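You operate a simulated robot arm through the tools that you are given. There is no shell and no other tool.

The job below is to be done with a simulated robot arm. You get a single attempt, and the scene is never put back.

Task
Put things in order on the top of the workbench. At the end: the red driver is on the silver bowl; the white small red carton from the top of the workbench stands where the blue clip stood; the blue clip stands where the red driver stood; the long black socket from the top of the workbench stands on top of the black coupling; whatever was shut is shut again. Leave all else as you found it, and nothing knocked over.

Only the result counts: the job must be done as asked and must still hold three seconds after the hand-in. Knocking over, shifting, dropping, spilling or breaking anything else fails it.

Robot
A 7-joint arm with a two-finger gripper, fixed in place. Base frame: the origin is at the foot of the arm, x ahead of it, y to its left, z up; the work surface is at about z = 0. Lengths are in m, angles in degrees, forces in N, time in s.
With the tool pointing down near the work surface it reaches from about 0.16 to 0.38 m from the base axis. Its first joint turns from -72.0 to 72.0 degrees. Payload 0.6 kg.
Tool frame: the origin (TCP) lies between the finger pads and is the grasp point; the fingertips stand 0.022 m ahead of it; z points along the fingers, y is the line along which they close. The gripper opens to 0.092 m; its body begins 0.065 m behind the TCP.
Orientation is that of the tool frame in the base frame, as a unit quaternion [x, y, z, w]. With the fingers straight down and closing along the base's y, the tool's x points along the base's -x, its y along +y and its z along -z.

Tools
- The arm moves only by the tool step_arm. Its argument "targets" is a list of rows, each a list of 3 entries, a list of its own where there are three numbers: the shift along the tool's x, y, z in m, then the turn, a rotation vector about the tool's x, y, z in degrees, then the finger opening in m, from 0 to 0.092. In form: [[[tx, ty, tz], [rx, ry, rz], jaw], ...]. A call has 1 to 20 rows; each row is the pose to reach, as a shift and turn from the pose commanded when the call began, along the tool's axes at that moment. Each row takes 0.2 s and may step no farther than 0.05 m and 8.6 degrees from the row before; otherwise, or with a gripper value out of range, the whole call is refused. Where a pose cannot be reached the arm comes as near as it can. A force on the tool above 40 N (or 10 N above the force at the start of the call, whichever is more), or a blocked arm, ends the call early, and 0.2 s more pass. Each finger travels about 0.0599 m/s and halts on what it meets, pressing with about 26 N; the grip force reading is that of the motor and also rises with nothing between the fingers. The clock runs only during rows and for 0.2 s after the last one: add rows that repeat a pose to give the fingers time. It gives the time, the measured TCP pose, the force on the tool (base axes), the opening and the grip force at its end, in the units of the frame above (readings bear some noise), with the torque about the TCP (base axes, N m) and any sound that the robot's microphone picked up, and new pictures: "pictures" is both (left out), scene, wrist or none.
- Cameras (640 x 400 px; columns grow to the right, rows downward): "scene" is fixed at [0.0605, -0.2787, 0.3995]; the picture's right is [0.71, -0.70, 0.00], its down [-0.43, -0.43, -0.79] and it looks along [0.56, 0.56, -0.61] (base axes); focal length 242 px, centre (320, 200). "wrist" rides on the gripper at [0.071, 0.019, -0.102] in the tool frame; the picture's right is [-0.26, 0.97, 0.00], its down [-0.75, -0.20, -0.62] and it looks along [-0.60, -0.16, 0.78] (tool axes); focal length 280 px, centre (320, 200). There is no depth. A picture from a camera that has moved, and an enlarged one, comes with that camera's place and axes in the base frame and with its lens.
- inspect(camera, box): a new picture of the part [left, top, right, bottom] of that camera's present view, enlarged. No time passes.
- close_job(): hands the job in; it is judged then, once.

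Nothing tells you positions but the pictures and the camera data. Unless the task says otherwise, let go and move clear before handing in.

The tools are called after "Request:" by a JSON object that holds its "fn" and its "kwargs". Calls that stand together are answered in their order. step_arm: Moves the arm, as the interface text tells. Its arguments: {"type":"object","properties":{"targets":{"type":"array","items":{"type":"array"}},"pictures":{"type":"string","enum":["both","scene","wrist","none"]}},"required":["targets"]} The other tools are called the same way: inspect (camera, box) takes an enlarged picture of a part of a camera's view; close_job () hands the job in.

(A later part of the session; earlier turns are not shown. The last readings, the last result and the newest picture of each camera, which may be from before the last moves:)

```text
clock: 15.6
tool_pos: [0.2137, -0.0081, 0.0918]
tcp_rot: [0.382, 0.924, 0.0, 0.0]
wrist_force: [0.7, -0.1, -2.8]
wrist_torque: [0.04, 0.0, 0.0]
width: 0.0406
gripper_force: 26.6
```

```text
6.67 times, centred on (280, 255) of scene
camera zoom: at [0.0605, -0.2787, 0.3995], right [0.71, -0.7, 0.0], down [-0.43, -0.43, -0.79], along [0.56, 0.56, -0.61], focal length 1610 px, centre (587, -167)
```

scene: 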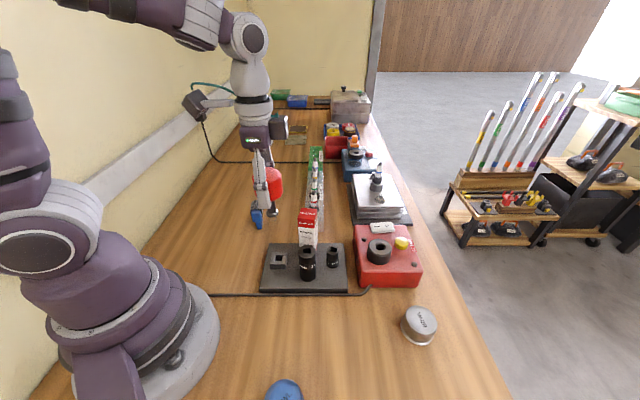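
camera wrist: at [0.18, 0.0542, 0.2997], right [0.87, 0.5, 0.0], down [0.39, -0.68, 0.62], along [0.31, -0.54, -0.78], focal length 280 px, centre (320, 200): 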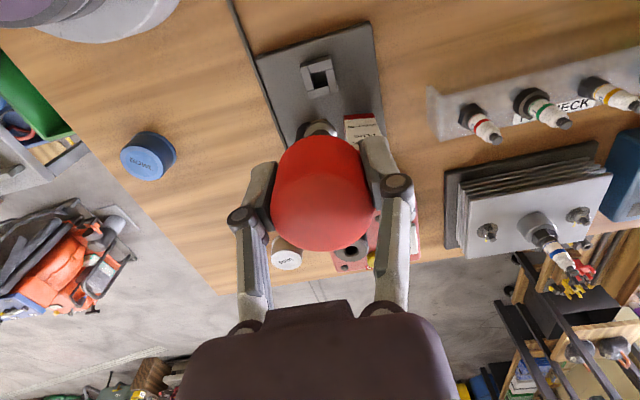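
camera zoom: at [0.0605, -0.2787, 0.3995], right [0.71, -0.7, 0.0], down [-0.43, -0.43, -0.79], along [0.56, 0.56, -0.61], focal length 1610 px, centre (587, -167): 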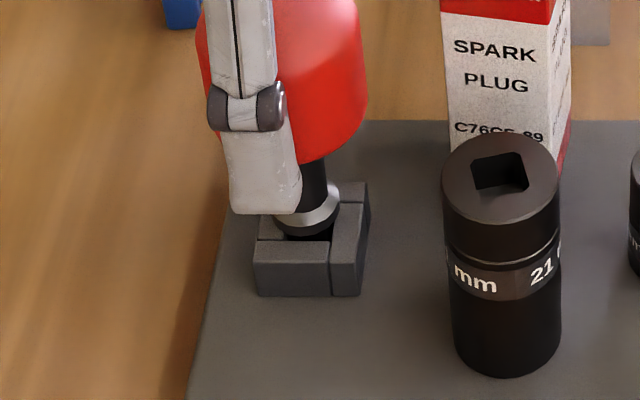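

The tip is entering the hole with no resistance. A few more millimetres to seat it.

Request:
{"fn": "step_arm", "kwargs": {"targets": [[[0.0, 0.0, 0.002], [0, 0, 0], 0.03], [[0.0, 0.0, 0.0035], [0, 0, 0], 0.03], [[0.0, 0.0, 0.0035], [0, 0, 0], 0.03]], "pictures": "none"}}

Request:
{"fn": "inspect", "kwargs": {"camera": "scene", "box": [255, 225, 305, 285]}}

```text
clock: 16.4
tool_pos: [0.2142, -0.0085, 0.0887]
tcp_rot: [0.382, 0.924, 0.0, 0.0]
wrist_force: [-0.7, -0.2, -1.7]
wrist_torque: [-0.03, -0.02, -0.02]
width: 0.0404
gripper_force: 25.4
```

```text
6.67 times, centred on (280, 255) of scene
camera zoom: at [0.0605, -0.2787, 0.3995], right [0.71, -0.7, 0.0], down [-0.43, -0.43, -0.79], along [0.56, 0.56, -0.61], focal length 1610 px, centre (587, -167)
```

zoom: 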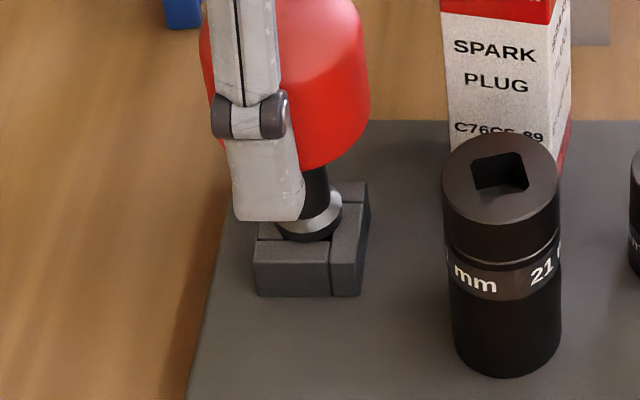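

Request:
{"fn": "step_arm", "kwargs": {"targets": [[[0.0, 0.0, 0.0015], [0, 0, 0], 0.03], [[0.0, 0.0, 0.0015], [0, 0, 0], 0.042], [[0.0, 0.0, 0.0015], [0, 0, 0], 0.05], [[0.0, 0.0, 0.0015], [0, 0, 0], 0.06], [[0.0, 0.0, 0.0015], [0, 0, 0], 0.072], [[0.0, 0.0, 0.0015], [0, 0, 0], 0.072]]}}

Request:
{"fn": "inspect", "kwargs": {"camera": "scene", "box": [255, 215, 305, 275]}}

```text
clock: 17.8
tool_pos: [0.2152, -0.0081, 0.0869]
tcp_rot: [0.383, 0.924, 0.001, 0.0]
wrist_force: [0.1, 0.9, -0.7]
wrist_torque: [-0.01, -0.02, 0.03]
width: 0.0718
gripper_force: 0.0
camera wrist: at [0.1785, 0.0555, 0.1886], right [0.87, 0.5, 0.0], down [0.39, -0.68, 0.62], along [0.31, -0.54, -0.78], focal length 280 px, centre (320, 200)
```

scene: 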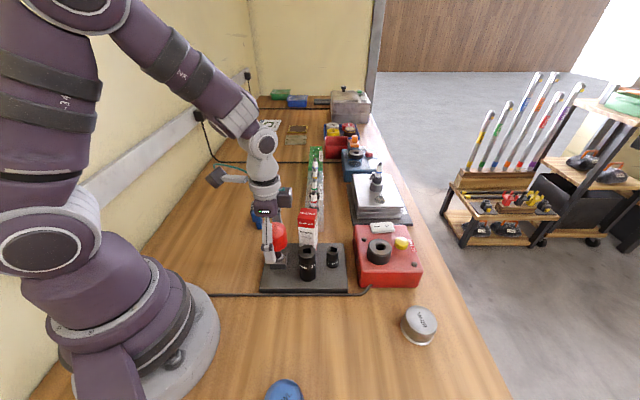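
wrist: 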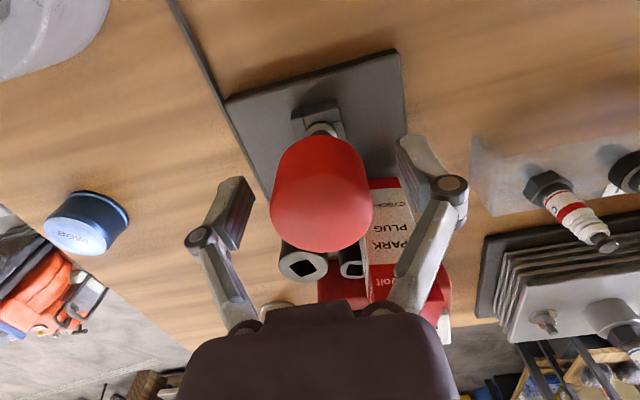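

```text
6.67 times, centred on (280, 245) of scene
camera zoom: at [0.0605, -0.2787, 0.3995], right [0.71, -0.7, 0.0], down [-0.43, -0.43, -0.79], along [0.56, 0.56, -0.61], focal length 1610 px, centre (587, -100)
```

zoom: 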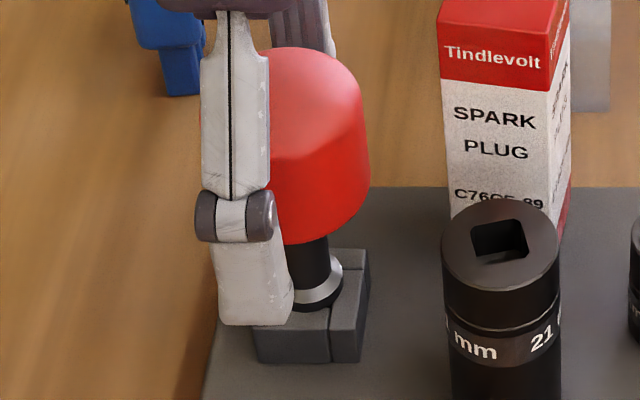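

The driver is back in its holder. I'll rise, pitch the tool 14° about its closing axis (fingers pointing outward toward the bowl), then come back down for the regrasp.

Request:
{"fn": "step_arm", "kwargs": {"targets": [[[0.0, 0.0, -0.04], [0, 0, 0], 0.072], [[0.0, 0.0, -0.078], [0, 0, 0], 0.072], [[0.0, 0.0, -0.078], [0, -7, 0], 0.072], [[0.0, 0.0, -0.078], [0, -14, 0], 0.072], [[0.0, 0.0, -0.078], [0, -14, 0], 0.072]]}}

```text
clock: 19.0
tool_pos: [0.214, -0.0077, 0.165]
tcp_rot: [0.38, 0.917, -0.047, 0.113]
wrist_force: [0.2, -0.1, 1.0]
wrist_torque: [-0.01, -0.01, 0.0]
width: 0.072
gripper_force: 0.0
camera wrist: at [0.1626, 0.0708, 0.2468], right [0.86, 0.5, 0.06], down [0.26, -0.55, 0.79], along [0.43, -0.66, -0.61], focal length 280 px, centre (320, 200)
```

scene: 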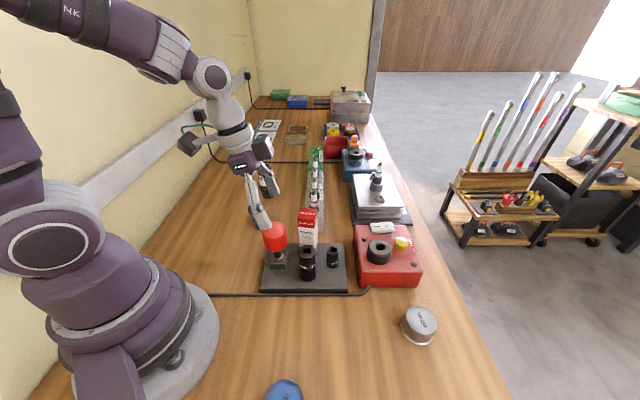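
wrist: 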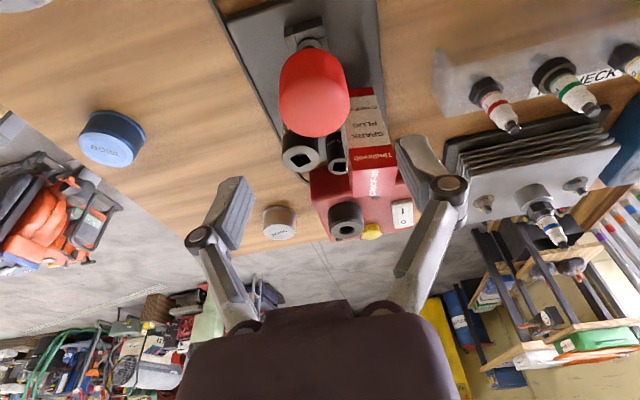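

Request:
{"fn": "step_arm", "kwargs": {"targets": [[[0.0062, 0.0, 0.0249], [0, 0, 0], 0.072], [[0.0124, 0.0, 0.0498], [0, 0, 0], 0.072], [[0.0186, 0.0, 0.0747], [0, 0, 0], 0.072], [[0.0186, 0.0, 0.0747], [0, 0, 0], 0.072]]}}

Request:
{"fn": "inspect", "kwargs": {"camera": "scene", "box": [245, 205, 315, 275]}}

```text
clock: 20.0
tool_pos: [0.2145, -0.0076, 0.0874]
tcp_rot: [0.38, 0.917, -0.047, 0.113]
wrist_force: [-0.2, 1.1, -0.5]
wrist_torque: [0.01, -0.03, -0.03]
width: 0.072
gripper_force: 0.1
camera wrist: at [0.1632, 0.071, 0.1694], right [0.86, 0.5, 0.06], down [0.27, -0.55, 0.79], along [0.43, -0.66, -0.61], focal length 280 px, centre (320, 200)
```

scene: 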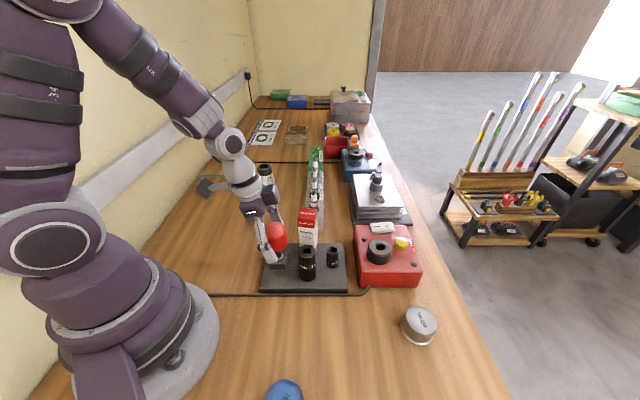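
wrist: 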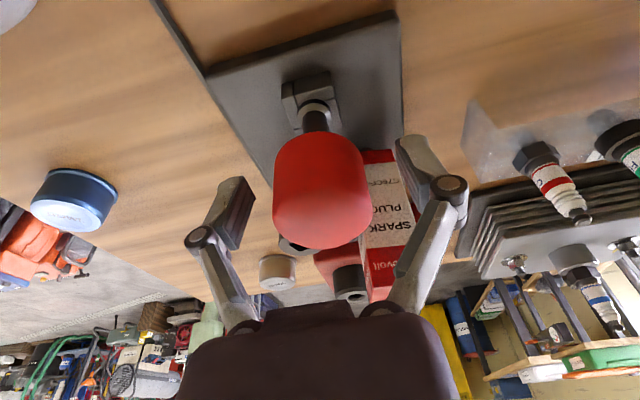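

```text
5.71 times, centred on (280, 240) of scene
camera zoom: at [0.0605, -0.2787, 0.3995], right [0.71, -0.7, 0.0], down [-0.43, -0.43, -0.79], along [0.56, 0.56, -0.61], focal length 1380 px, centre (549, -29)
```

zoom: 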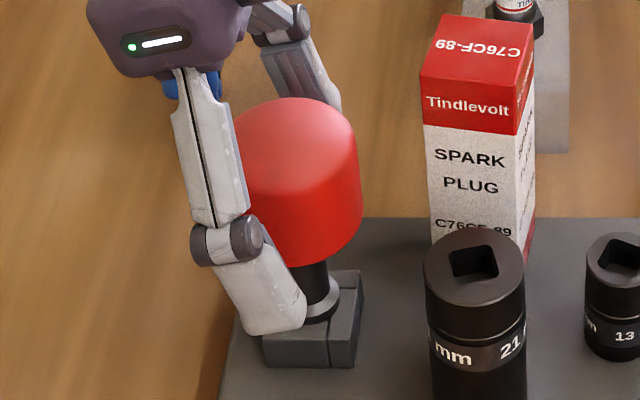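

Request:
{"fn": "step_arm", "kwargs": {"targets": [[[0, 0, 0], [0, 0, 0], 0.06], [[0, 0, 0], [0, 0, 0], 0.05], [[0, 0, 0], [0, 0, 0], 0.04], [[0, 0, 0], [0, 0, 0], 0.03], [[0, 0, 0], [0, 0, 0], 0.03]], "pictures": "none"}}

Request:
{"fn": "inspect", "kwargs": {"camera": "scene", "box": [245, 205, 315, 275]}}

```text
clock: 21.2
tool_pos: [0.216, -0.008, 0.0873]
tcp_rot: [0.379, 0.917, -0.047, 0.113]
wrist_force: [-4.4, -1.1, 12.8]
wrist_torque: [-0.04, 0.11, -0.03]
width: 0.0408
gripper_force: 26.0
```

```text
5.71 times, centred on (280, 240) of scene
camera zoom: at [0.0605, -0.2787, 0.3995], right [0.71, -0.7, 0.0], down [-0.43, -0.43, -0.79], along [0.56, 0.56, -0.61], focal length 1380 px, centre (549, -29)
```

zoom: 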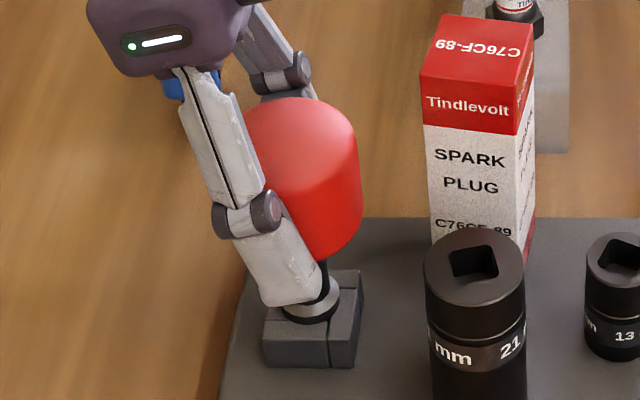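

Request:
{"fn": "step_arm", "kwargs": {"targets": [[[-0.0012, 0, -0.0049], [0, 0, 0], 0.03], [[-0.0036, 0, -0.0146], [0, 0, 0], 0.03], [[-0.0073, 0, -0.0291], [0, 0, 0], 0.03], [[-0.0145, 0, -0.0582], [0, 0, 0], 0.03], [[-0.0218, 0, -0.0873], [0, 0, 0], 0.03], [[-0.0266, 0, -0.1067], [0, 0, 0], 0.03], [[-0.0266, 0, -0.1067], [0, 0, 0], 0.03]]}}

Request:
{"fn": "inspect", "kwargs": {"camera": "scene", "box": [245, 155, 305, 230]}}

Request:
{"fn": "inspect", "kwargs": {"camera": "scene", "box": [255, 225, 315, 285]}}

```text
clock: 22.8
tool_pos: [0.2149, -0.0094, 0.1988]
tcp_rot: [0.38, 0.917, -0.047, 0.112]
wrist_force: [-0.3, -0.2, -0.5]
wrist_torque: [-0.02, -0.01, 0.02]
width: 0.0406
gripper_force: 26.2
camera wrist: at [0.1623, 0.0715, 0.2801], right [0.86, 0.5, 0.06], down [0.27, -0.55, 0.79], along [0.43, -0.66, -0.61], focal length 280 px, centre (320, 200)
```

scene: 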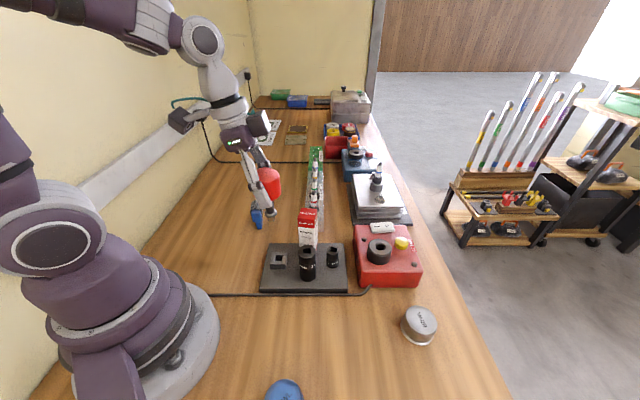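
wrist: 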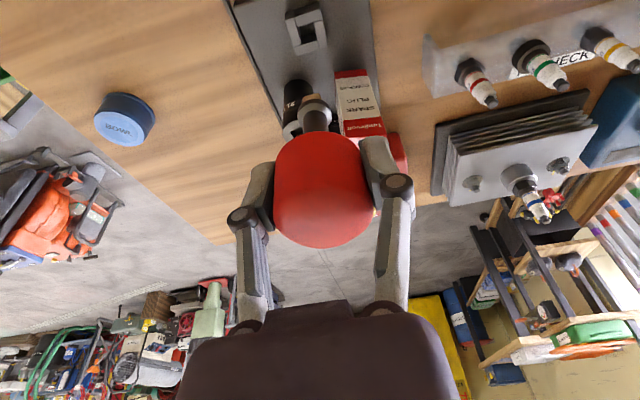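

```text
5.33 times, centred on (275, 192) of scene
camera zoom: at [0.0605, -0.2787, 0.3995], right [0.71, -0.7, 0.0], down [-0.43, -0.43, -0.79], along [0.56, 0.56, -0.61], focal length 1288 px, centre (560, 240)
```

zoom: 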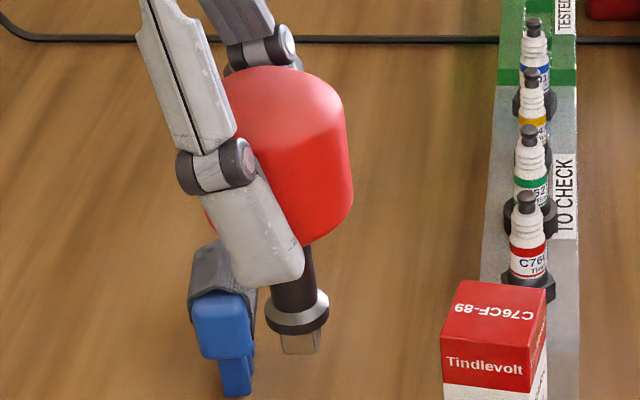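

```text
6.67 times, centred on (285, 255) of scene
camera zoom: at [0.0605, -0.2787, 0.3995], right [0.71, -0.7, 0.0], down [-0.43, -0.43, -0.79], along [0.56, 0.56, -0.61], focal length 1610 px, centre (553, -167)
```

zoom: 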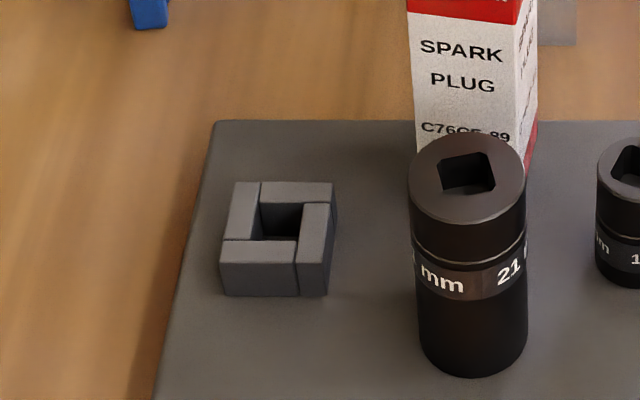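

Request:
{"fn": "inspect", "kwargs": {"camera": "scene", "box": [255, 160, 285, 225]}}

Request:
{"fn": "inspect", "kwargs": {"camera": "wrist", "box": [260, 70, 380, 260]}}

```text
6.15 times, centred on (270, 192) of scene
camera zoom: at [0.0605, -0.2787, 0.3995], right [0.71, -0.7, 0.0], down [-0.43, -0.43, -0.79], along [0.56, 0.56, -0.61], focal length 1486 px, centre (628, 246)
```

zoom: 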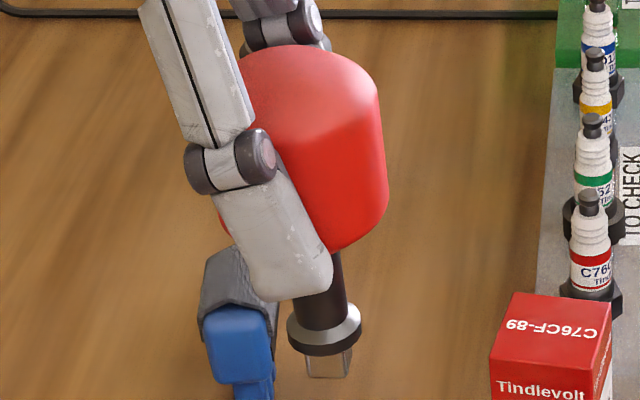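

```text
2.11 times, centred on (320, 165) of wrist
camera zoom: at [0.1623, 0.0715, 0.2801], right [0.86, 0.5, 0.06], down [0.27, -0.55, 0.79], along [0.43, -0.66, -0.61], focal length 590 px, centre (320, 274)
```

zoom: 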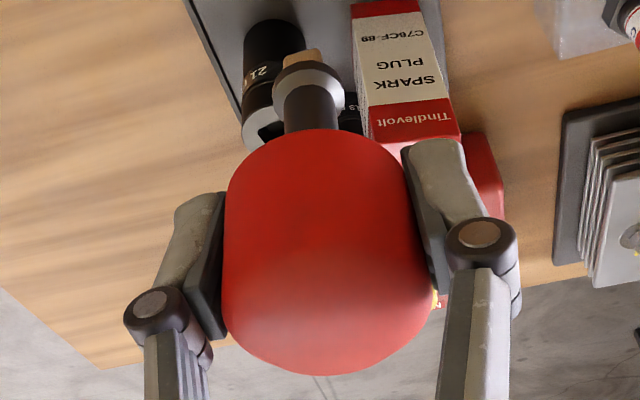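

The driver is vertical in the pitched grip as far as I can tell. I'll carry it over the bowl again, now with the extra reach.

Request:
{"fn": "step_arm", "kwargs": {"targets": [[[-0.0231, -0.0115, 0.0058], [0, 0, 0], 0.03], [[-0.0462, -0.023, 0.0115], [0, 0, 0], 0.03], [[-0.0693, -0.0345, 0.0173], [0, 0, 0], 0.03], [[-0.0924, -0.046, 0.023], [0, 0, 0], 0.03], [[-0.1155, -0.0575, 0.0288], [0, 0, 0], 0.03], [[-0.1386, -0.0689, 0.0346], [0, 0, 0], 0.03], [[-0.1617, -0.0804, 0.0403], [0, 0, 0], 0.03], [[-0.1848, -0.0919, 0.0461], [0, 0, 0], 0.03], [[-0.2079, -0.1034, 0.0518], [0, 0, 0], 0.03], [[-0.231, -0.1149, 0.0576], [0, 0, 0], 0.03], [[-0.2225, -0.1149, 0.0916], [0, 0, 0], 0.03], [[-0.2225, -0.1149, 0.0916], [0, 0, 0], 0.03]]}}

```text
clock: 25.4
tool_pos: [0.3018, -0.2576, 0.1633]
tcp_rot: [0.38, 0.917, -0.047, 0.112]
wrist_force: [0.0, 0.3, -2.2]
wrist_torque: [0.0, 0.01, 0.04]
width: 0.0408
gripper_force: 25.9
camera wrist: at [0.2499, -0.1786, 0.2444], right [0.86, 0.5, 0.06], down [0.27, -0.56, 0.79], along [0.43, -0.66, -0.61], focal length 280 px, centre (320, 200)
```

scene: 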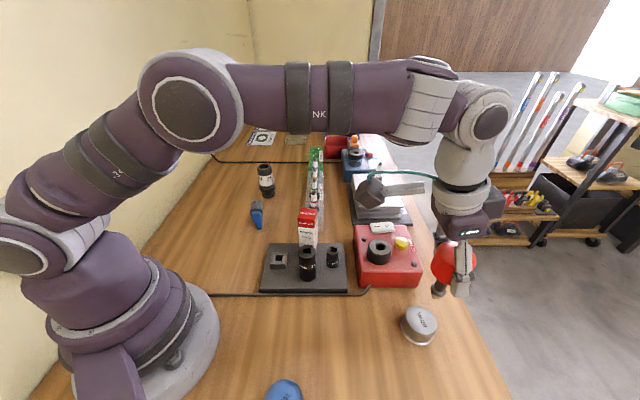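
wrist: 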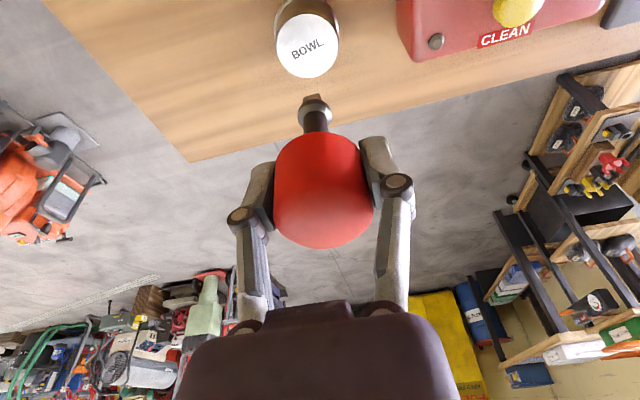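

Reached over the bowl centre this time. I'll zoom to check tip-to-bowl alignment and verticality.

Request:
{"fn": "inspect", "kwargs": {"camera": "wrist", "box": [260, 0, 380, 140]}}

Request:
{"fn": "inspect", "kwargs": {"camera": "scene", "box": [390, 230, 490, 350]}}

```text
2.86 times, centred on (320, 70) of wrist
camera zoom: at [0.2499, -0.1786, 0.2444], right [0.86, 0.5, 0.06], down [0.27, -0.56, 0.79], along [0.43, -0.66, -0.61], focal length 801 px, centre (320, 571)
```

zoom: 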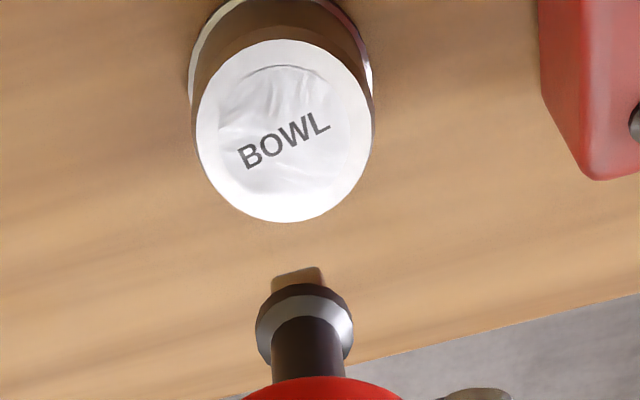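

```text
3.33 times, centred on (440, 290) of scene
camera zoom: at [0.0605, -0.2787, 0.3995], right [0.71, -0.7, 0.0], down [-0.43, -0.43, -0.79], along [0.56, 0.56, -0.61], focal length 805 px, centre (-80, -100)
```

zoom: 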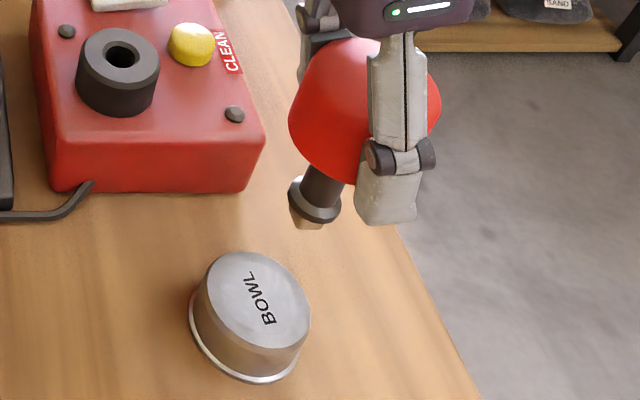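

Tip and bowl centre agree within about 1 mm. Descending to just above contact.

Request:
{"fn": "step_arm", "kwargs": {"targets": [[[0.0048, 0, 0.0194], [0, 0, 0], 0.03], [[0.0097, 0, 0.0388], [0, 0, 0], 0.03], [[0.0121, 0, 0.0485], [0, 0, 0], 0.03], [[0.0138, 0, 0.0553], [0, 0, 0], 0.03], [[0.0138, 0, 0.0553], [0, 0, 0], 0.03]]}}

Request:
{"fn": "inspect", "kwargs": {"camera": "wrist", "box": [260, 0, 380, 140]}}

Request:
{"fn": "inspect", "kwargs": {"camera": "scene", "box": [390, 260, 470, 350]}}

```text
clock: 26.6
tool_pos: [0.3015, -0.2582, 0.1057]
tcp_rot: [0.38, 0.917, -0.046, 0.112]
wrist_force: [0.6, -1.1, -1.4]
wrist_torque: [0.01, -0.02, -0.01]
width: 0.0408
gripper_force: 25.8
camera wrist: at [0.25, -0.1784, 0.1872], right [0.86, 0.5, 0.06], down [0.27, -0.55, 0.79], along [0.43, -0.66, -0.61], focal length 280 px, centre (320, 200)
```

scene: 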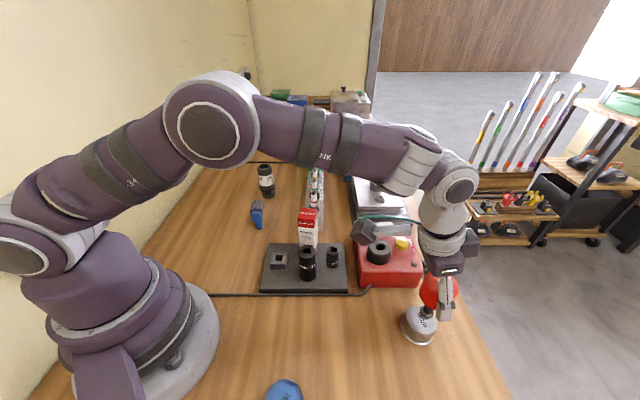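
wrist: 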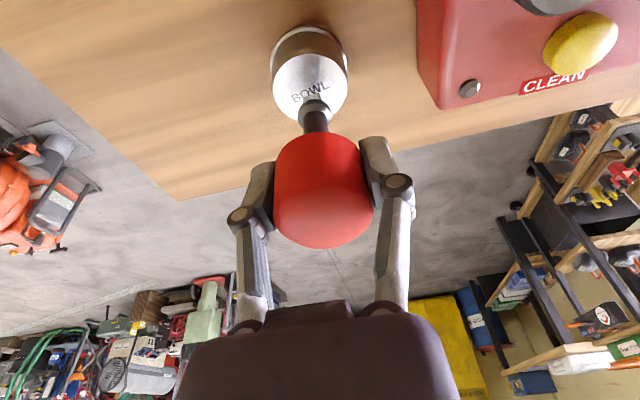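

```text
2.86 times, centred on (320, 70) of wrist
camera zoom: at [0.25, -0.1784, 0.1872], right [0.86, 0.5, 0.06], down [0.27, -0.55, 0.79], along [0.43, -0.66, -0.61], focal length 801 px, centre (320, 571)
```

zoom: 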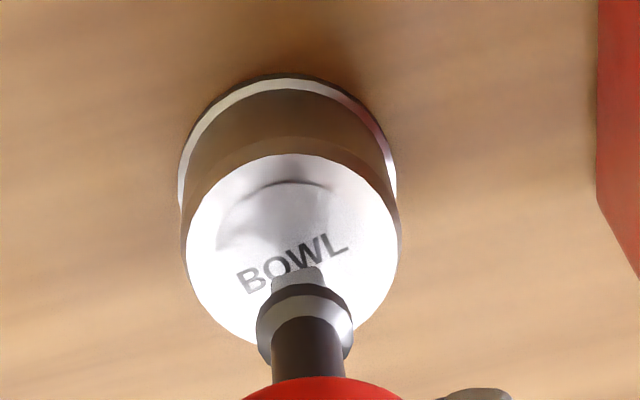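

```text
4.44 times, centred on (430, 305) of scene
camera zoom: at [0.0605, -0.2787, 0.3995], right [0.71, -0.7, 0.0], down [-0.43, -0.43, -0.79], along [0.56, 0.56, -0.61], focal length 1074 px, centre (-169, -267)
```

zoom: 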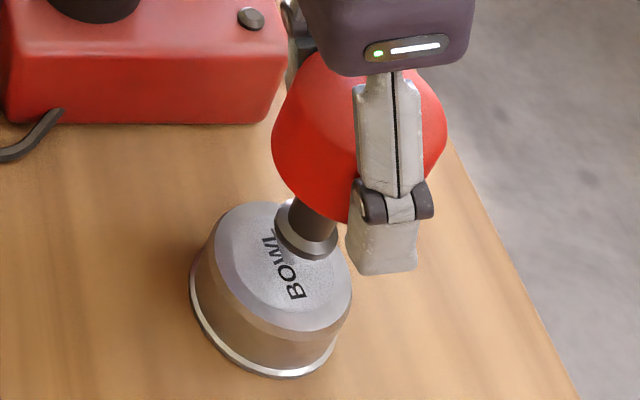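

Request:
{"fn": "step_arm", "kwargs": {"targets": [[[0.0005, 0, 0.0019], [0, 0, 0], 0.03], [[0.001, 0, 0.0039], [0, 0, 0], 0.03], [[0.0015, 0, 0.0058], [0, 0, 0], 0.03], [[0.0015, 0, 0.0058], [0, 0, 0], 0.03]], "pictures": "none"}}

Request:
{"fn": "inspect", "kwargs": {"camera": "wrist", "box": [260, 0, 380, 140]}}

Request:
{"fn": "inspect", "kwargs": {"camera": "scene", "box": [390, 280, 460, 350]}}

```text
clock: 27.6
tool_pos: [0.3011, -0.2583, 0.1008]
tcp_rot: [0.38, 0.917, -0.047, 0.113]
wrist_force: [-0.4, -0.6, -2.1]
wrist_torque: [-0.02, 0.01, 0.01]
width: 0.0406
gripper_force: 26.0
```

```text
2.86 times, centred on (320, 70) of wrist
camera zoom: at [0.2497, -0.1781, 0.1815], right [0.86, 0.5, 0.06], down [0.27, -0.55, 0.79], along [0.43, -0.66, -0.61], focal length 801 px, centre (320, 571)
```

zoom: 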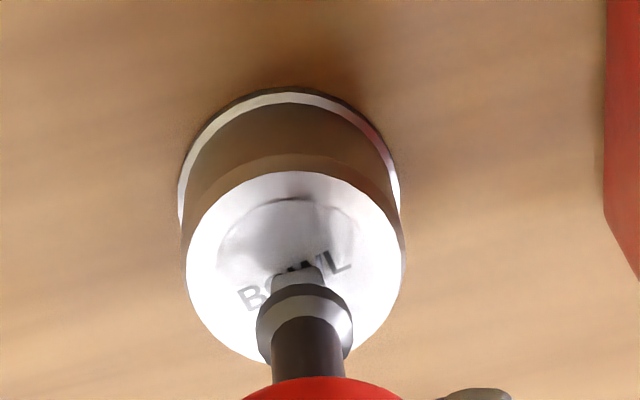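

```text
5.71 times, centred on (425, 315) of scene
camera zoom: at [0.0605, -0.2787, 0.3995], right [0.71, -0.7, 0.0], down [-0.43, -0.43, -0.79], along [0.56, 0.56, -0.61], focal length 1380 px, centre (-280, -457)
```

zoom: 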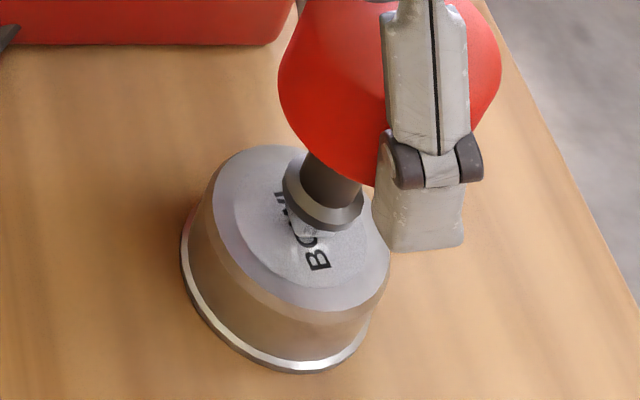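

Request:
{"fn": "step_arm", "kwargs": {"targets": [[[0.0002, 0, 0.001], [0, 0, 0], 0.03], [[0.0005, 0, 0.0019], [0, 0, 0], 0.03], [[0.0007, 0, 0.0029], [0, 0, 0], 0.03], [[0.0007, 0, 0.0029], [0, 0, 0], 0.03]], "pictures": "none"}}

Request:
{"fn": "inspect", "kwargs": {"camera": "wrist", "box": [280, 30, 360, 140]}}

Request:
{"fn": "inspect", "kwargs": {"camera": "scene", "box": [390, 280, 460, 350]}}

```text
clock: 28.6
tool_pos: [0.3012, -0.2591, 0.0985]
tcp_rot: [0.379, 0.917, -0.047, 0.115]
wrist_force: [-2.3, 1.8, 24.9]
wrist_torque: [0.12, 0.15, -0.02]
width: 0.0409
gripper_force: 25.9
```

```text
3.64 times, centred on (320, 85) of wrist
camera zoom: at [0.2499, -0.1784, 0.1793], right [0.86, 0.5, 0.06], down [0.26, -0.55, 0.79], along [0.43, -0.66, -0.61], focal length 1020 px, centre (320, 618)
```

zoom: 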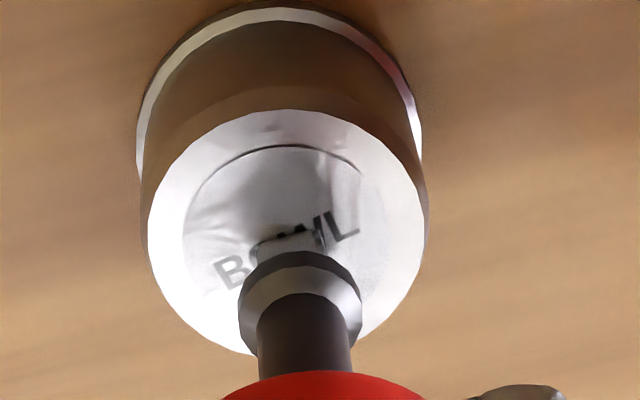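

```text
5.71 times, centred on (425, 315) of scene
camera zoom: at [0.0604, -0.2787, 0.3995], right [0.71, -0.7, 0.0], down [-0.43, -0.43, -0.79], along [0.56, 0.56, -0.61], focal length 1380 px, centre (-280, -457)
```

zoom: 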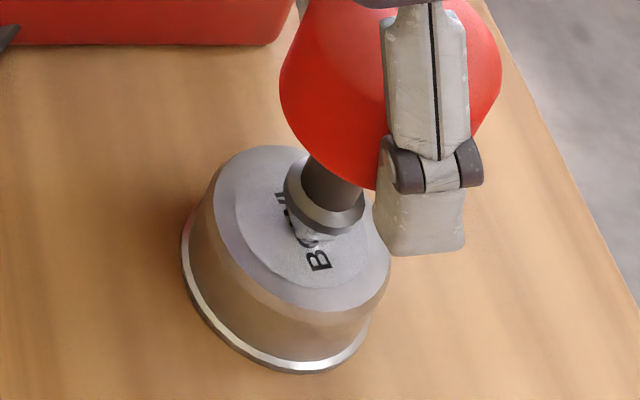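

Contact made (25 N); I'll ease off to a light touch before releasing.

Request:
{"fn": "step_arm", "kwargs": {"targets": [[[-0.0001, 0, -0.0004], [0, 0, 0], 0.03], [[-0.00015, 0, -0.0007], [0, 0, 0], 0.03], [[-0.00015, 0, -0.0007], [0, 0, 0], 0.03]], "pictures": "none"}}

```text
clock: 29.4
tool_pos: [0.3018, -0.2581, 0.097]
tcp_rot: [0.38, 0.917, -0.047, 0.113]
wrist_force: [4.6, -3.8, 20.9]
wrist_torque: [-0.31, -0.37, -0.01]
width: 0.0409
gripper_force: 26.2
```

Request:
{"fn": "step_arm", "kwargs": {"targets": [[[-0.00012, 0, -0.0005], [0, 0, 0], 0.03], [[-0.00017, 0, -0.0007], [0, 0, 0], 0.03], [[-0.00017, 0, -0.0007], [0, 0, 0], 0.03]], "pictures": "none"}}

```text
clock: 30.2
tool_pos: [0.3011, -0.2573, 0.0979]
tcp_rot: [0.38, 0.917, -0.045, 0.111]
wrist_force: [1.3, -0.6, 8.7]
wrist_torque: [-0.05, -0.08, -0.01]
width: 0.0405
gripper_force: 25.3
```

Request:
{"fn": "step_arm", "kwargs": {"targets": [[[-0.0001, 0, -0.0004], [0, 0, 0], 0.03], [[-0.0001, 0, -0.0004], [0, 0, 0], 0.03]], "pictures": "none"}}

Request:
{"fn": "inspect", "kwargs": {"camera": "wrist", "box": [260, 30, 380, 240]}}

Request:
{"fn": "inspect", "kwargs": {"camera": "scene", "box": [390, 260, 470, 350]}}

```text
clock: 30.8
tool_pos: [0.3004, -0.2565, 0.0977]
tcp_rot: [0.38, 0.917, -0.047, 0.112]
wrist_force: [0.0, -0.5, -0.9]
wrist_torque: [-0.01, -0.02, -0.04]
width: 0.0406
gripper_force: 25.8
```

```text
1.90 times, centred on (320, 135) of wrist
camera zoom: at [0.2495, -0.1779, 0.1803], right [0.86, 0.5, 0.06], down [0.27, -0.56, 0.79], along [0.43, -0.66, -0.61], focal length 534 px, centre (320, 324)
```

zoom: 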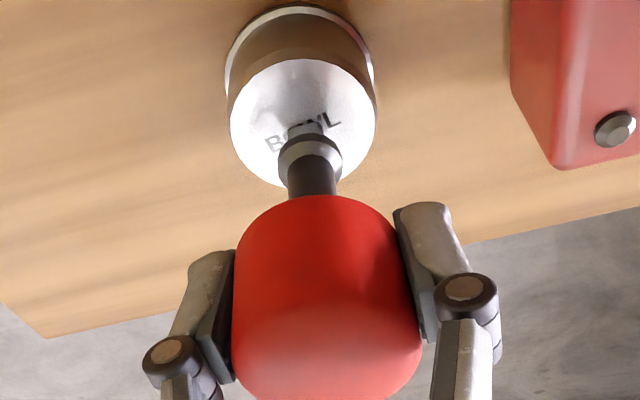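

```text
4.44 times, centred on (430, 305) of scene
camera zoom: at [0.0605, -0.2787, 0.3995], right [0.71, -0.7, 0.0], down [-0.43, -0.43, -0.79], along [0.56, 0.56, -0.61], focal length 1074 px, centre (-169, -267)
```

zoom: 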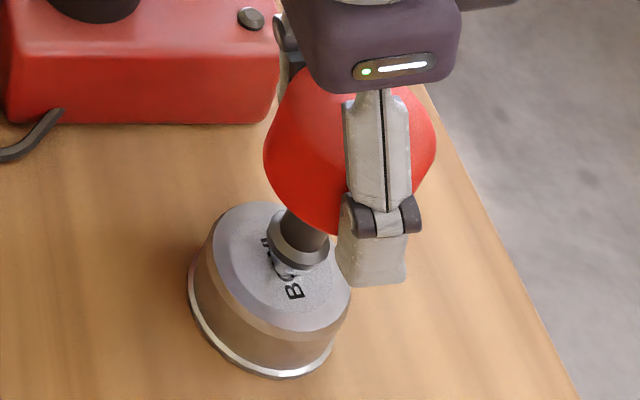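

Request:
{"fn": "inspect", "kwargs": {"camera": "scene", "box": [405, 270, 455, 325]}}

Request:
{"fn": "inspect", "kwargs": {"camera": "wrist", "box": [275, 50, 365, 140]}}

```text
7.27 times, centred on (430, 298) of scene
camera zoom: at [0.0605, -0.2787, 0.3995], right [0.71, -0.7, 0.0], down [-0.43, -0.43, -0.79], along [0.56, 0.56, -0.61], focal length 1757 px, centre (-480, -509)
```

zoom: 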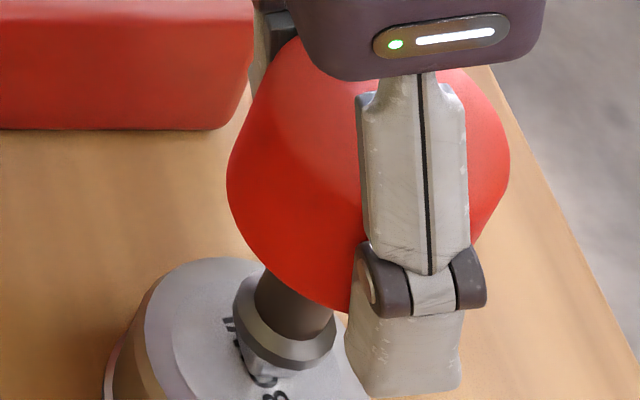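

```text
4.44 times, centred on (320, 95) of wrist
camera zoom: at [0.2495, -0.1779, 0.1803], right [0.86, 0.5, 0.06], down [0.27, -0.56, 0.79], along [0.43, -0.66, -0.61], focal length 1246 px, centre (320, 667)
```

zoom: 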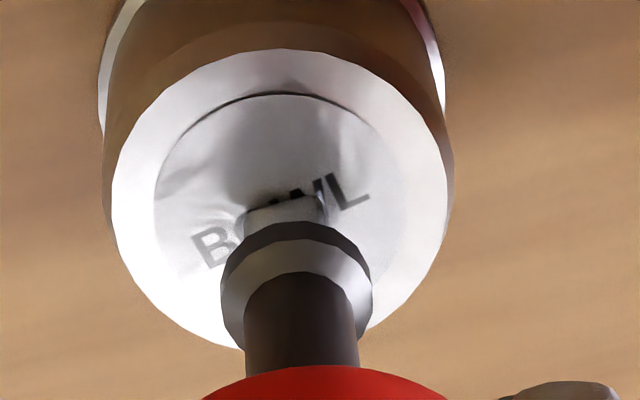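

The driver is vertical and just touching the bowl's centre. Releasing gently.

Request:
{"fn": "step_arm", "kwargs": {"targets": [[[0.0, 0, 0.0002], [0, 0, 0], 0.036], [[0.0, 0, 0.0002], [0, 0, 0], 0.04], [[0.0, 0, 0.0002], [0, 0, 0], 0.0415], [[0.0, 0, 0.0002], [0, 0, 0], 0.043], [[0.0, 0, 0.0002], [0, 0, 0], 0.045], [[0.0, 0, 0.0002], [0, 0, 0], 0.048], [[0.0, 0, 0.0002], [0, 0, 0], 0.052], [[0.0, 0, 0.0002], [0, 0, 0], 0.058]]}}

Request:
{"fn": "inspect", "kwargs": {"camera": "scene", "box": [390, 260, 470, 350]}}

Request:
{"fn": "inspect", "kwargs": {"camera": "wrist", "box": [260, 30, 380, 240]}}

```text
clock: 32.6
tool_pos: [0.2996, -0.2584, 0.0973]
tcp_rot: [0.38, 0.917, -0.046, 0.112]
wrist_force: [-0.2, -0.2, -0.1]
wrist_torque: [0.01, 0.01, 0.0]
width: 0.0581
gripper_force: 0.0
camera wrist: at [0.2495, -0.1781, 0.1802], right [0.86, 0.5, 0.06], down [0.27, -0.55, 0.79], along [0.43, -0.66, -0.61], focal length 280 px, centre (320, 200)
```

scene: 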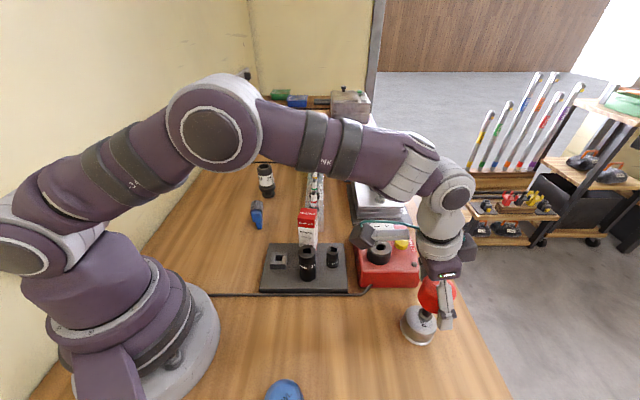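
wrist: 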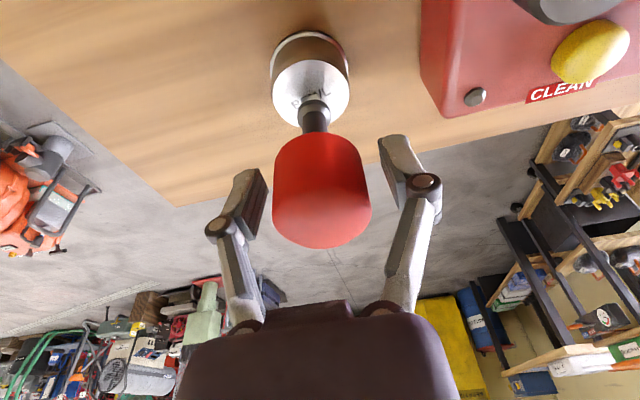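

```text
4.44 times, centred on (430, 305) of scene
camera zoom: at [0.0605, -0.2787, 0.3995], right [0.71, -0.7, 0.0], down [-0.43, -0.43, -0.79], along [0.56, 0.56, -0.61], focal length 1074 px, centre (-169, -267)
```

zoom: 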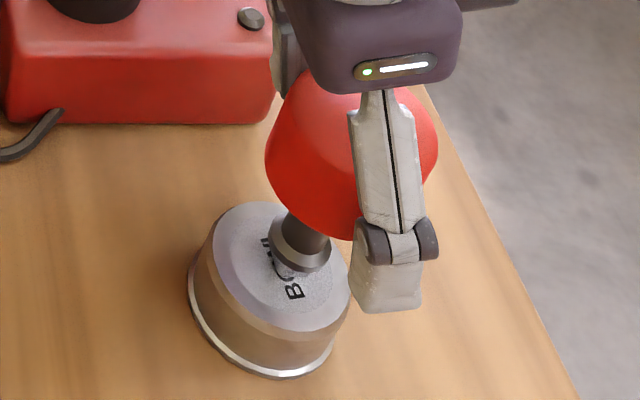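

```text
1.90 times, centred on (320, 135) of wrist
camera zoom: at [0.2495, -0.1781, 0.1802], right [0.86, 0.5, 0.06], down [0.27, -0.55, 0.79], along [0.43, -0.66, -0.61], focal length 534 px, centre (320, 324)
```

zoom: 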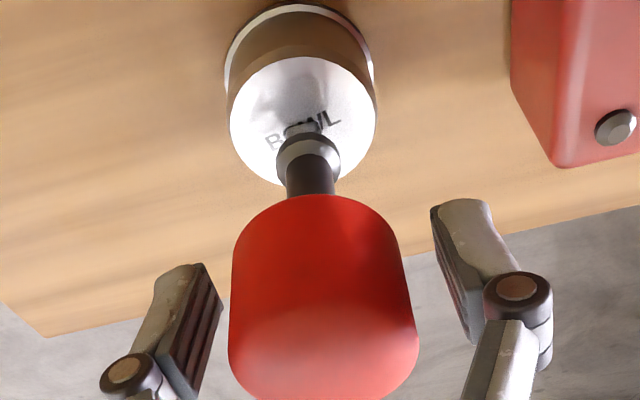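

It stands on its own. Opening wider and rising straight up.

Request:
{"fn": "step_arm", "kwargs": {"targets": [[[0.0, 0, 0.0], [0, 0, 0], 0.068], [[0.0, 0, 0.0], [0, 0, 0], 0.08], [[0.0, 0, 0.0], [0, 0, 0], 0.085], [[-0.0048, 0, -0.0194], [0, 0, 0], 0.085], [[-0.0097, 0, -0.0388], [0, 0, 0], 0.085], [[-0.0145, 0, -0.0582], [0, 0, 0], 0.085], [[-0.0218, 0, -0.0873], [0, 0, 0], 0.085], [[-0.0218, 0, -0.0873], [0, 0, 0], 0.085]]}}

Request:
{"fn": "inspect", "kwargs": {"camera": "scene", "box": [390, 260, 470, 350]}}

```text
clock: 34.4
tool_pos: [0.2999, -0.2567, 0.1884]
tcp_rot: [0.38, 0.917, -0.047, 0.112]
wrist_force: [0.3, -0.4, -0.6]
wrist_torque: [0.02, 0.01, -0.01]
width: 0.0851
gripper_force: 0.1
camera wrist: at [0.2493, -0.1783, 0.2703], right [0.86, 0.5, 0.06], down [0.27, -0.55, 0.79], along [0.43, -0.66, -0.61], focal length 280 px, centre (320, 200)
```

scene: 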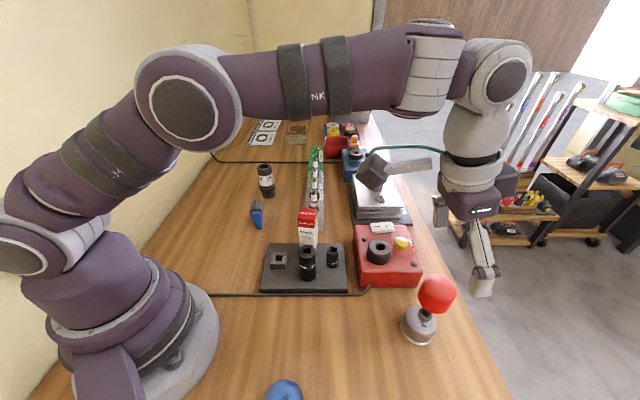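
wrist: 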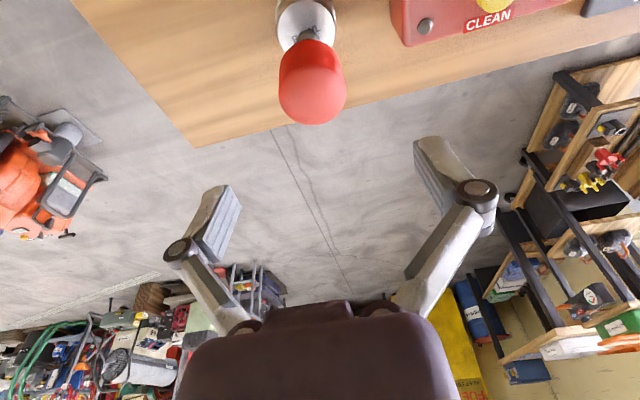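

```text
4.44 times, centred on (430, 305) of scene
camera zoom: at [0.0605, -0.2787, 0.3995], right [0.71, -0.7, 0.0], down [-0.43, -0.43, -0.79], along [0.56, 0.56, -0.61], focal length 1074 px, centre (-169, -267)
```

zoom: 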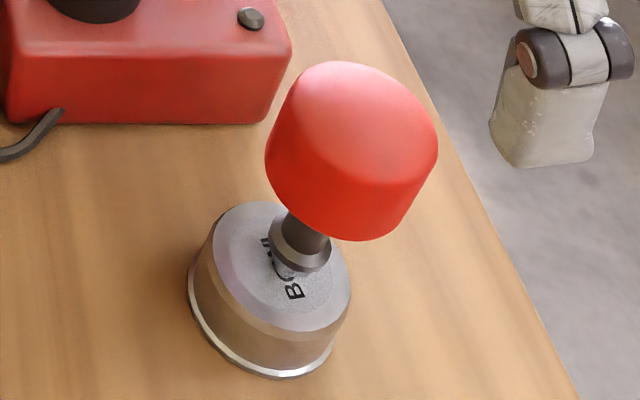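

The red driver stands on the silver bowl. Now I'll move back, level the tool, and go look at the blue clip.

Request:
{"fn": "step_arm", "kwargs": {"targets": [[[0.0225, 0.0114, -0.0068], [0, 0, 0], 0.085], [[0.0451, 0.0228, -0.0137], [0, 1.5, 0], 0.085], [[0.0676, 0.0341, -0.0205], [0, 3, 0], 0.085], [[0.0902, 0.0455, -0.0274], [0, 5, 0], 0.085], [[0.1127, 0.0569, -0.0342], [0, 7, 0], 0.085], [[0.1353, 0.0683, -0.0411], [0, 9, 0], 0.085], [[0.1578, 0.0797, -0.048], [0, 11, 0], 0.085], [[0.1804, 0.091, -0.0548], [0, 13, 0], 0.085], [[0.2029, 0.1024, -0.0617], [0, 14, 0], 0.085], [[0.2255, 0.1138, -0.0685], [0, 14, 0], 0.085], [[0.2255, 0.1138, -0.0685], [0, 14, 0], 0.085]], "pictures": "none"}}

```text
clock: 36.8
tool_pos: [0.2142, -0.0095, 0.2002]
tcp_rot: [0.383, 0.924, 0.0, 0.0]
wrist_force: [1.0, -0.5, 0.3]
wrist_torque: [0.03, 0.02, -0.02]
width: 0.085
gripper_force: 0.0
```

Request:
{"fn": "step_arm", "kwargs": {"targets": [[[0.016, 0.0125, 0.0], [0, 0, -7.5], 0.085], [[0.032, 0.025, 0.0], [0, 0, -15], 0.085], [[0.048, 0.0375, 0.0], [0, 0, -22.5], 0.085], [[0.064, 0.05, 0.005], [0, 0, -30], 0.085], [[0.08, 0.0625, 0.01], [0, 0, -37.5], 0.085], [[0.0947, 0.0749, 0.01], [0, 0, -45], 0.085], [[0.0947, 0.0749, 0.01], [0, 0, -45], 0.085]]}}

Request:
{"fn": "inspect", "kwargs": {"camera": "scene", "box": [235, 190, 285, 240]}}

Request:
{"fn": "inspect", "kwargs": {"camera": "wrist", "box": [260, 40, 440, 220]}}

```text
clock: 38.4
tool_pos: [0.1996, 0.1088, 0.1901]
tcp_rot: [-0.002, 1.0, 0.0, 0.0]
wrist_force: [0.1, 0.2, 0.0]
wrist_torque: [-0.01, 0.03, 0.0]
width: 0.0847
gripper_force: 0.0
camera wrist: at [0.1307, 0.1289, 0.2923], right [0.26, 0.97, 0.0], down [0.75, -0.2, 0.62], along [0.6, -0.16, -0.78], focal length 280 px, centre (320, 200)
```

scene: 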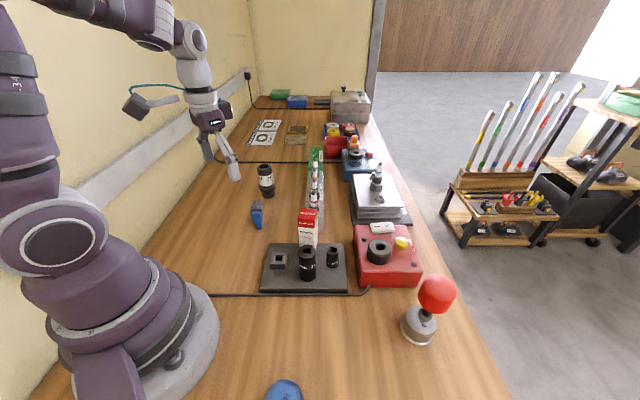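
wrist: 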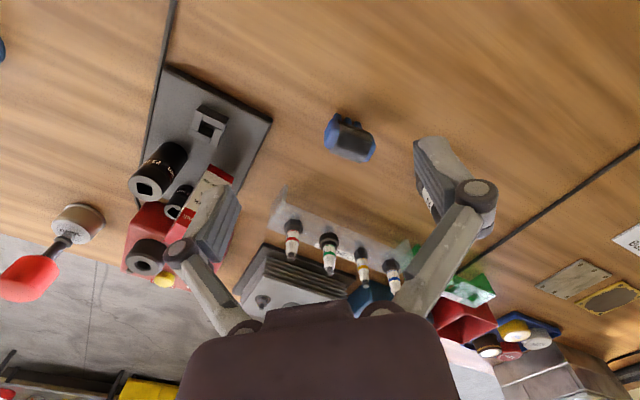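

```text
8.00 times, centred on (260, 215) of scene
camera zoom: at [0.0605, -0.2787, 0.3995], right [0.71, -0.7, 0.0], down [-0.43, -0.43, -0.79], along [0.56, 0.56, -0.61], focal length 1932 px, centre (800, 80)
```

zoom: 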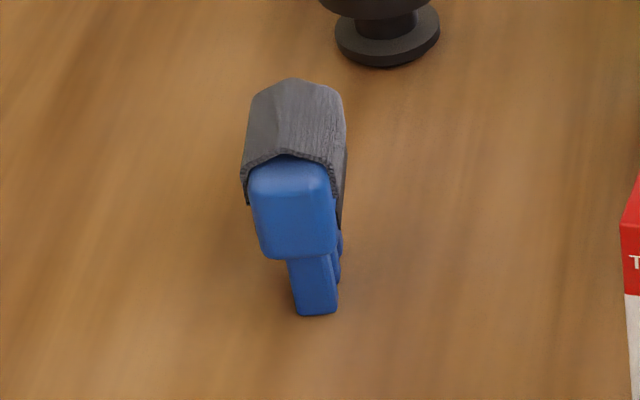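

```text
2.22 times, centred on (350, 130) of wrist
camera zoom: at [0.1307, 0.1289, 0.2923], right [0.26, 0.97, 0.0], down [0.75, -0.2, 0.62], along [0.6, -0.16, -0.78], focal length 623 px, centre (253, 356)
```

zoom: 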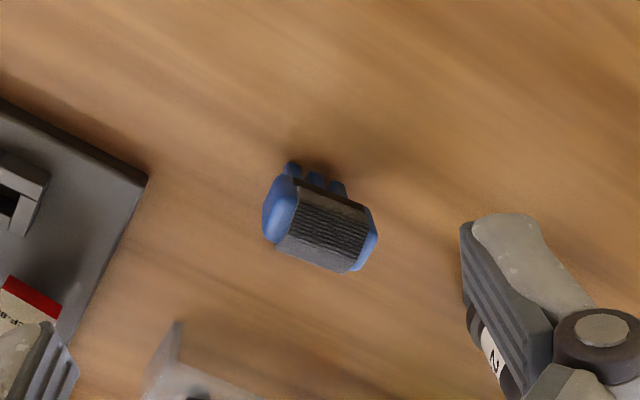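

The clip is a small ribbed body on several short blue legs, roughly at (0.262, 0.127), long axis at about 50° in the base frame. I'll take a closer look.

Request:
{"fn": "step_arm", "kwargs": {"targets": [[[0.005, 0.008, 0.035], [0, 0, 0], 0.085], [[0.01, 0.016, 0.07], [0, 0, 0], 0.085], [[0.01, 0.016, 0.07], [0, 0, 0], 0.085]], "pictures": "wrist"}}

Request:
{"fn": "inspect", "kwargs": {"camera": "wrist", "box": [270, 80, 430, 220]}}

```text
clock: 39.2
tool_pos: [0.1897, 0.1254, 0.1193]
tcp_rot: [0.0, 1.0, 0.0, 0.0]
wrist_force: [-0.2, -0.3, -0.4]
wrist_torque: [0.03, 0.03, 0.01]
width: 0.0852
gripper_force: 0.1
camera wrist: at [0.1201, 0.1443, 0.2226], right [0.26, 0.97, 0.0], down [0.75, -0.2, 0.63], along [0.6, -0.16, -0.78], focal length 280 px, centre (320, 200)
```

wrist: 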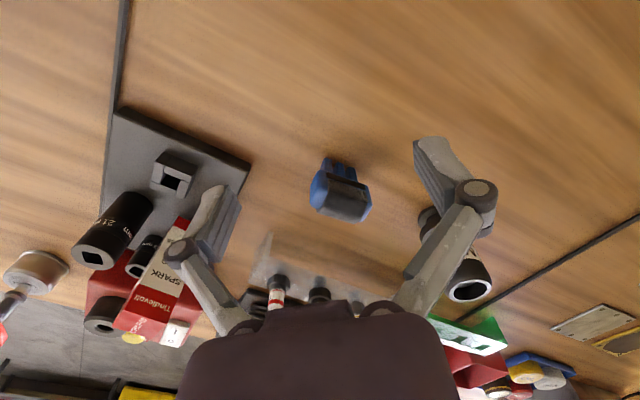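

```text
2.86 times, centred on (350, 150) of wrist
camera zoom: at [0.1201, 0.1443, 0.2226], right [0.26, 0.97, 0.0], down [0.75, -0.2, 0.63], along [0.6, -0.16, -0.78], focal length 801 px, centre (234, 343)
```

zoom: 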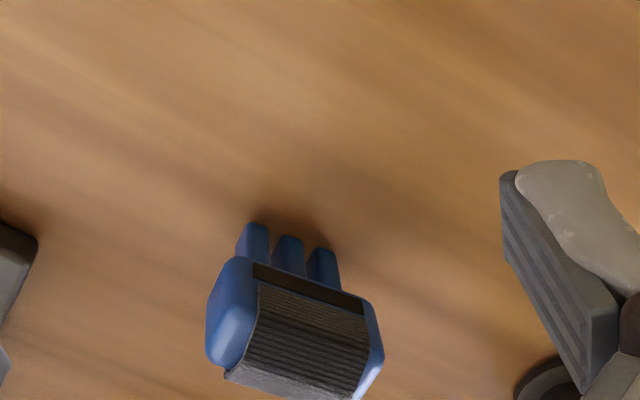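

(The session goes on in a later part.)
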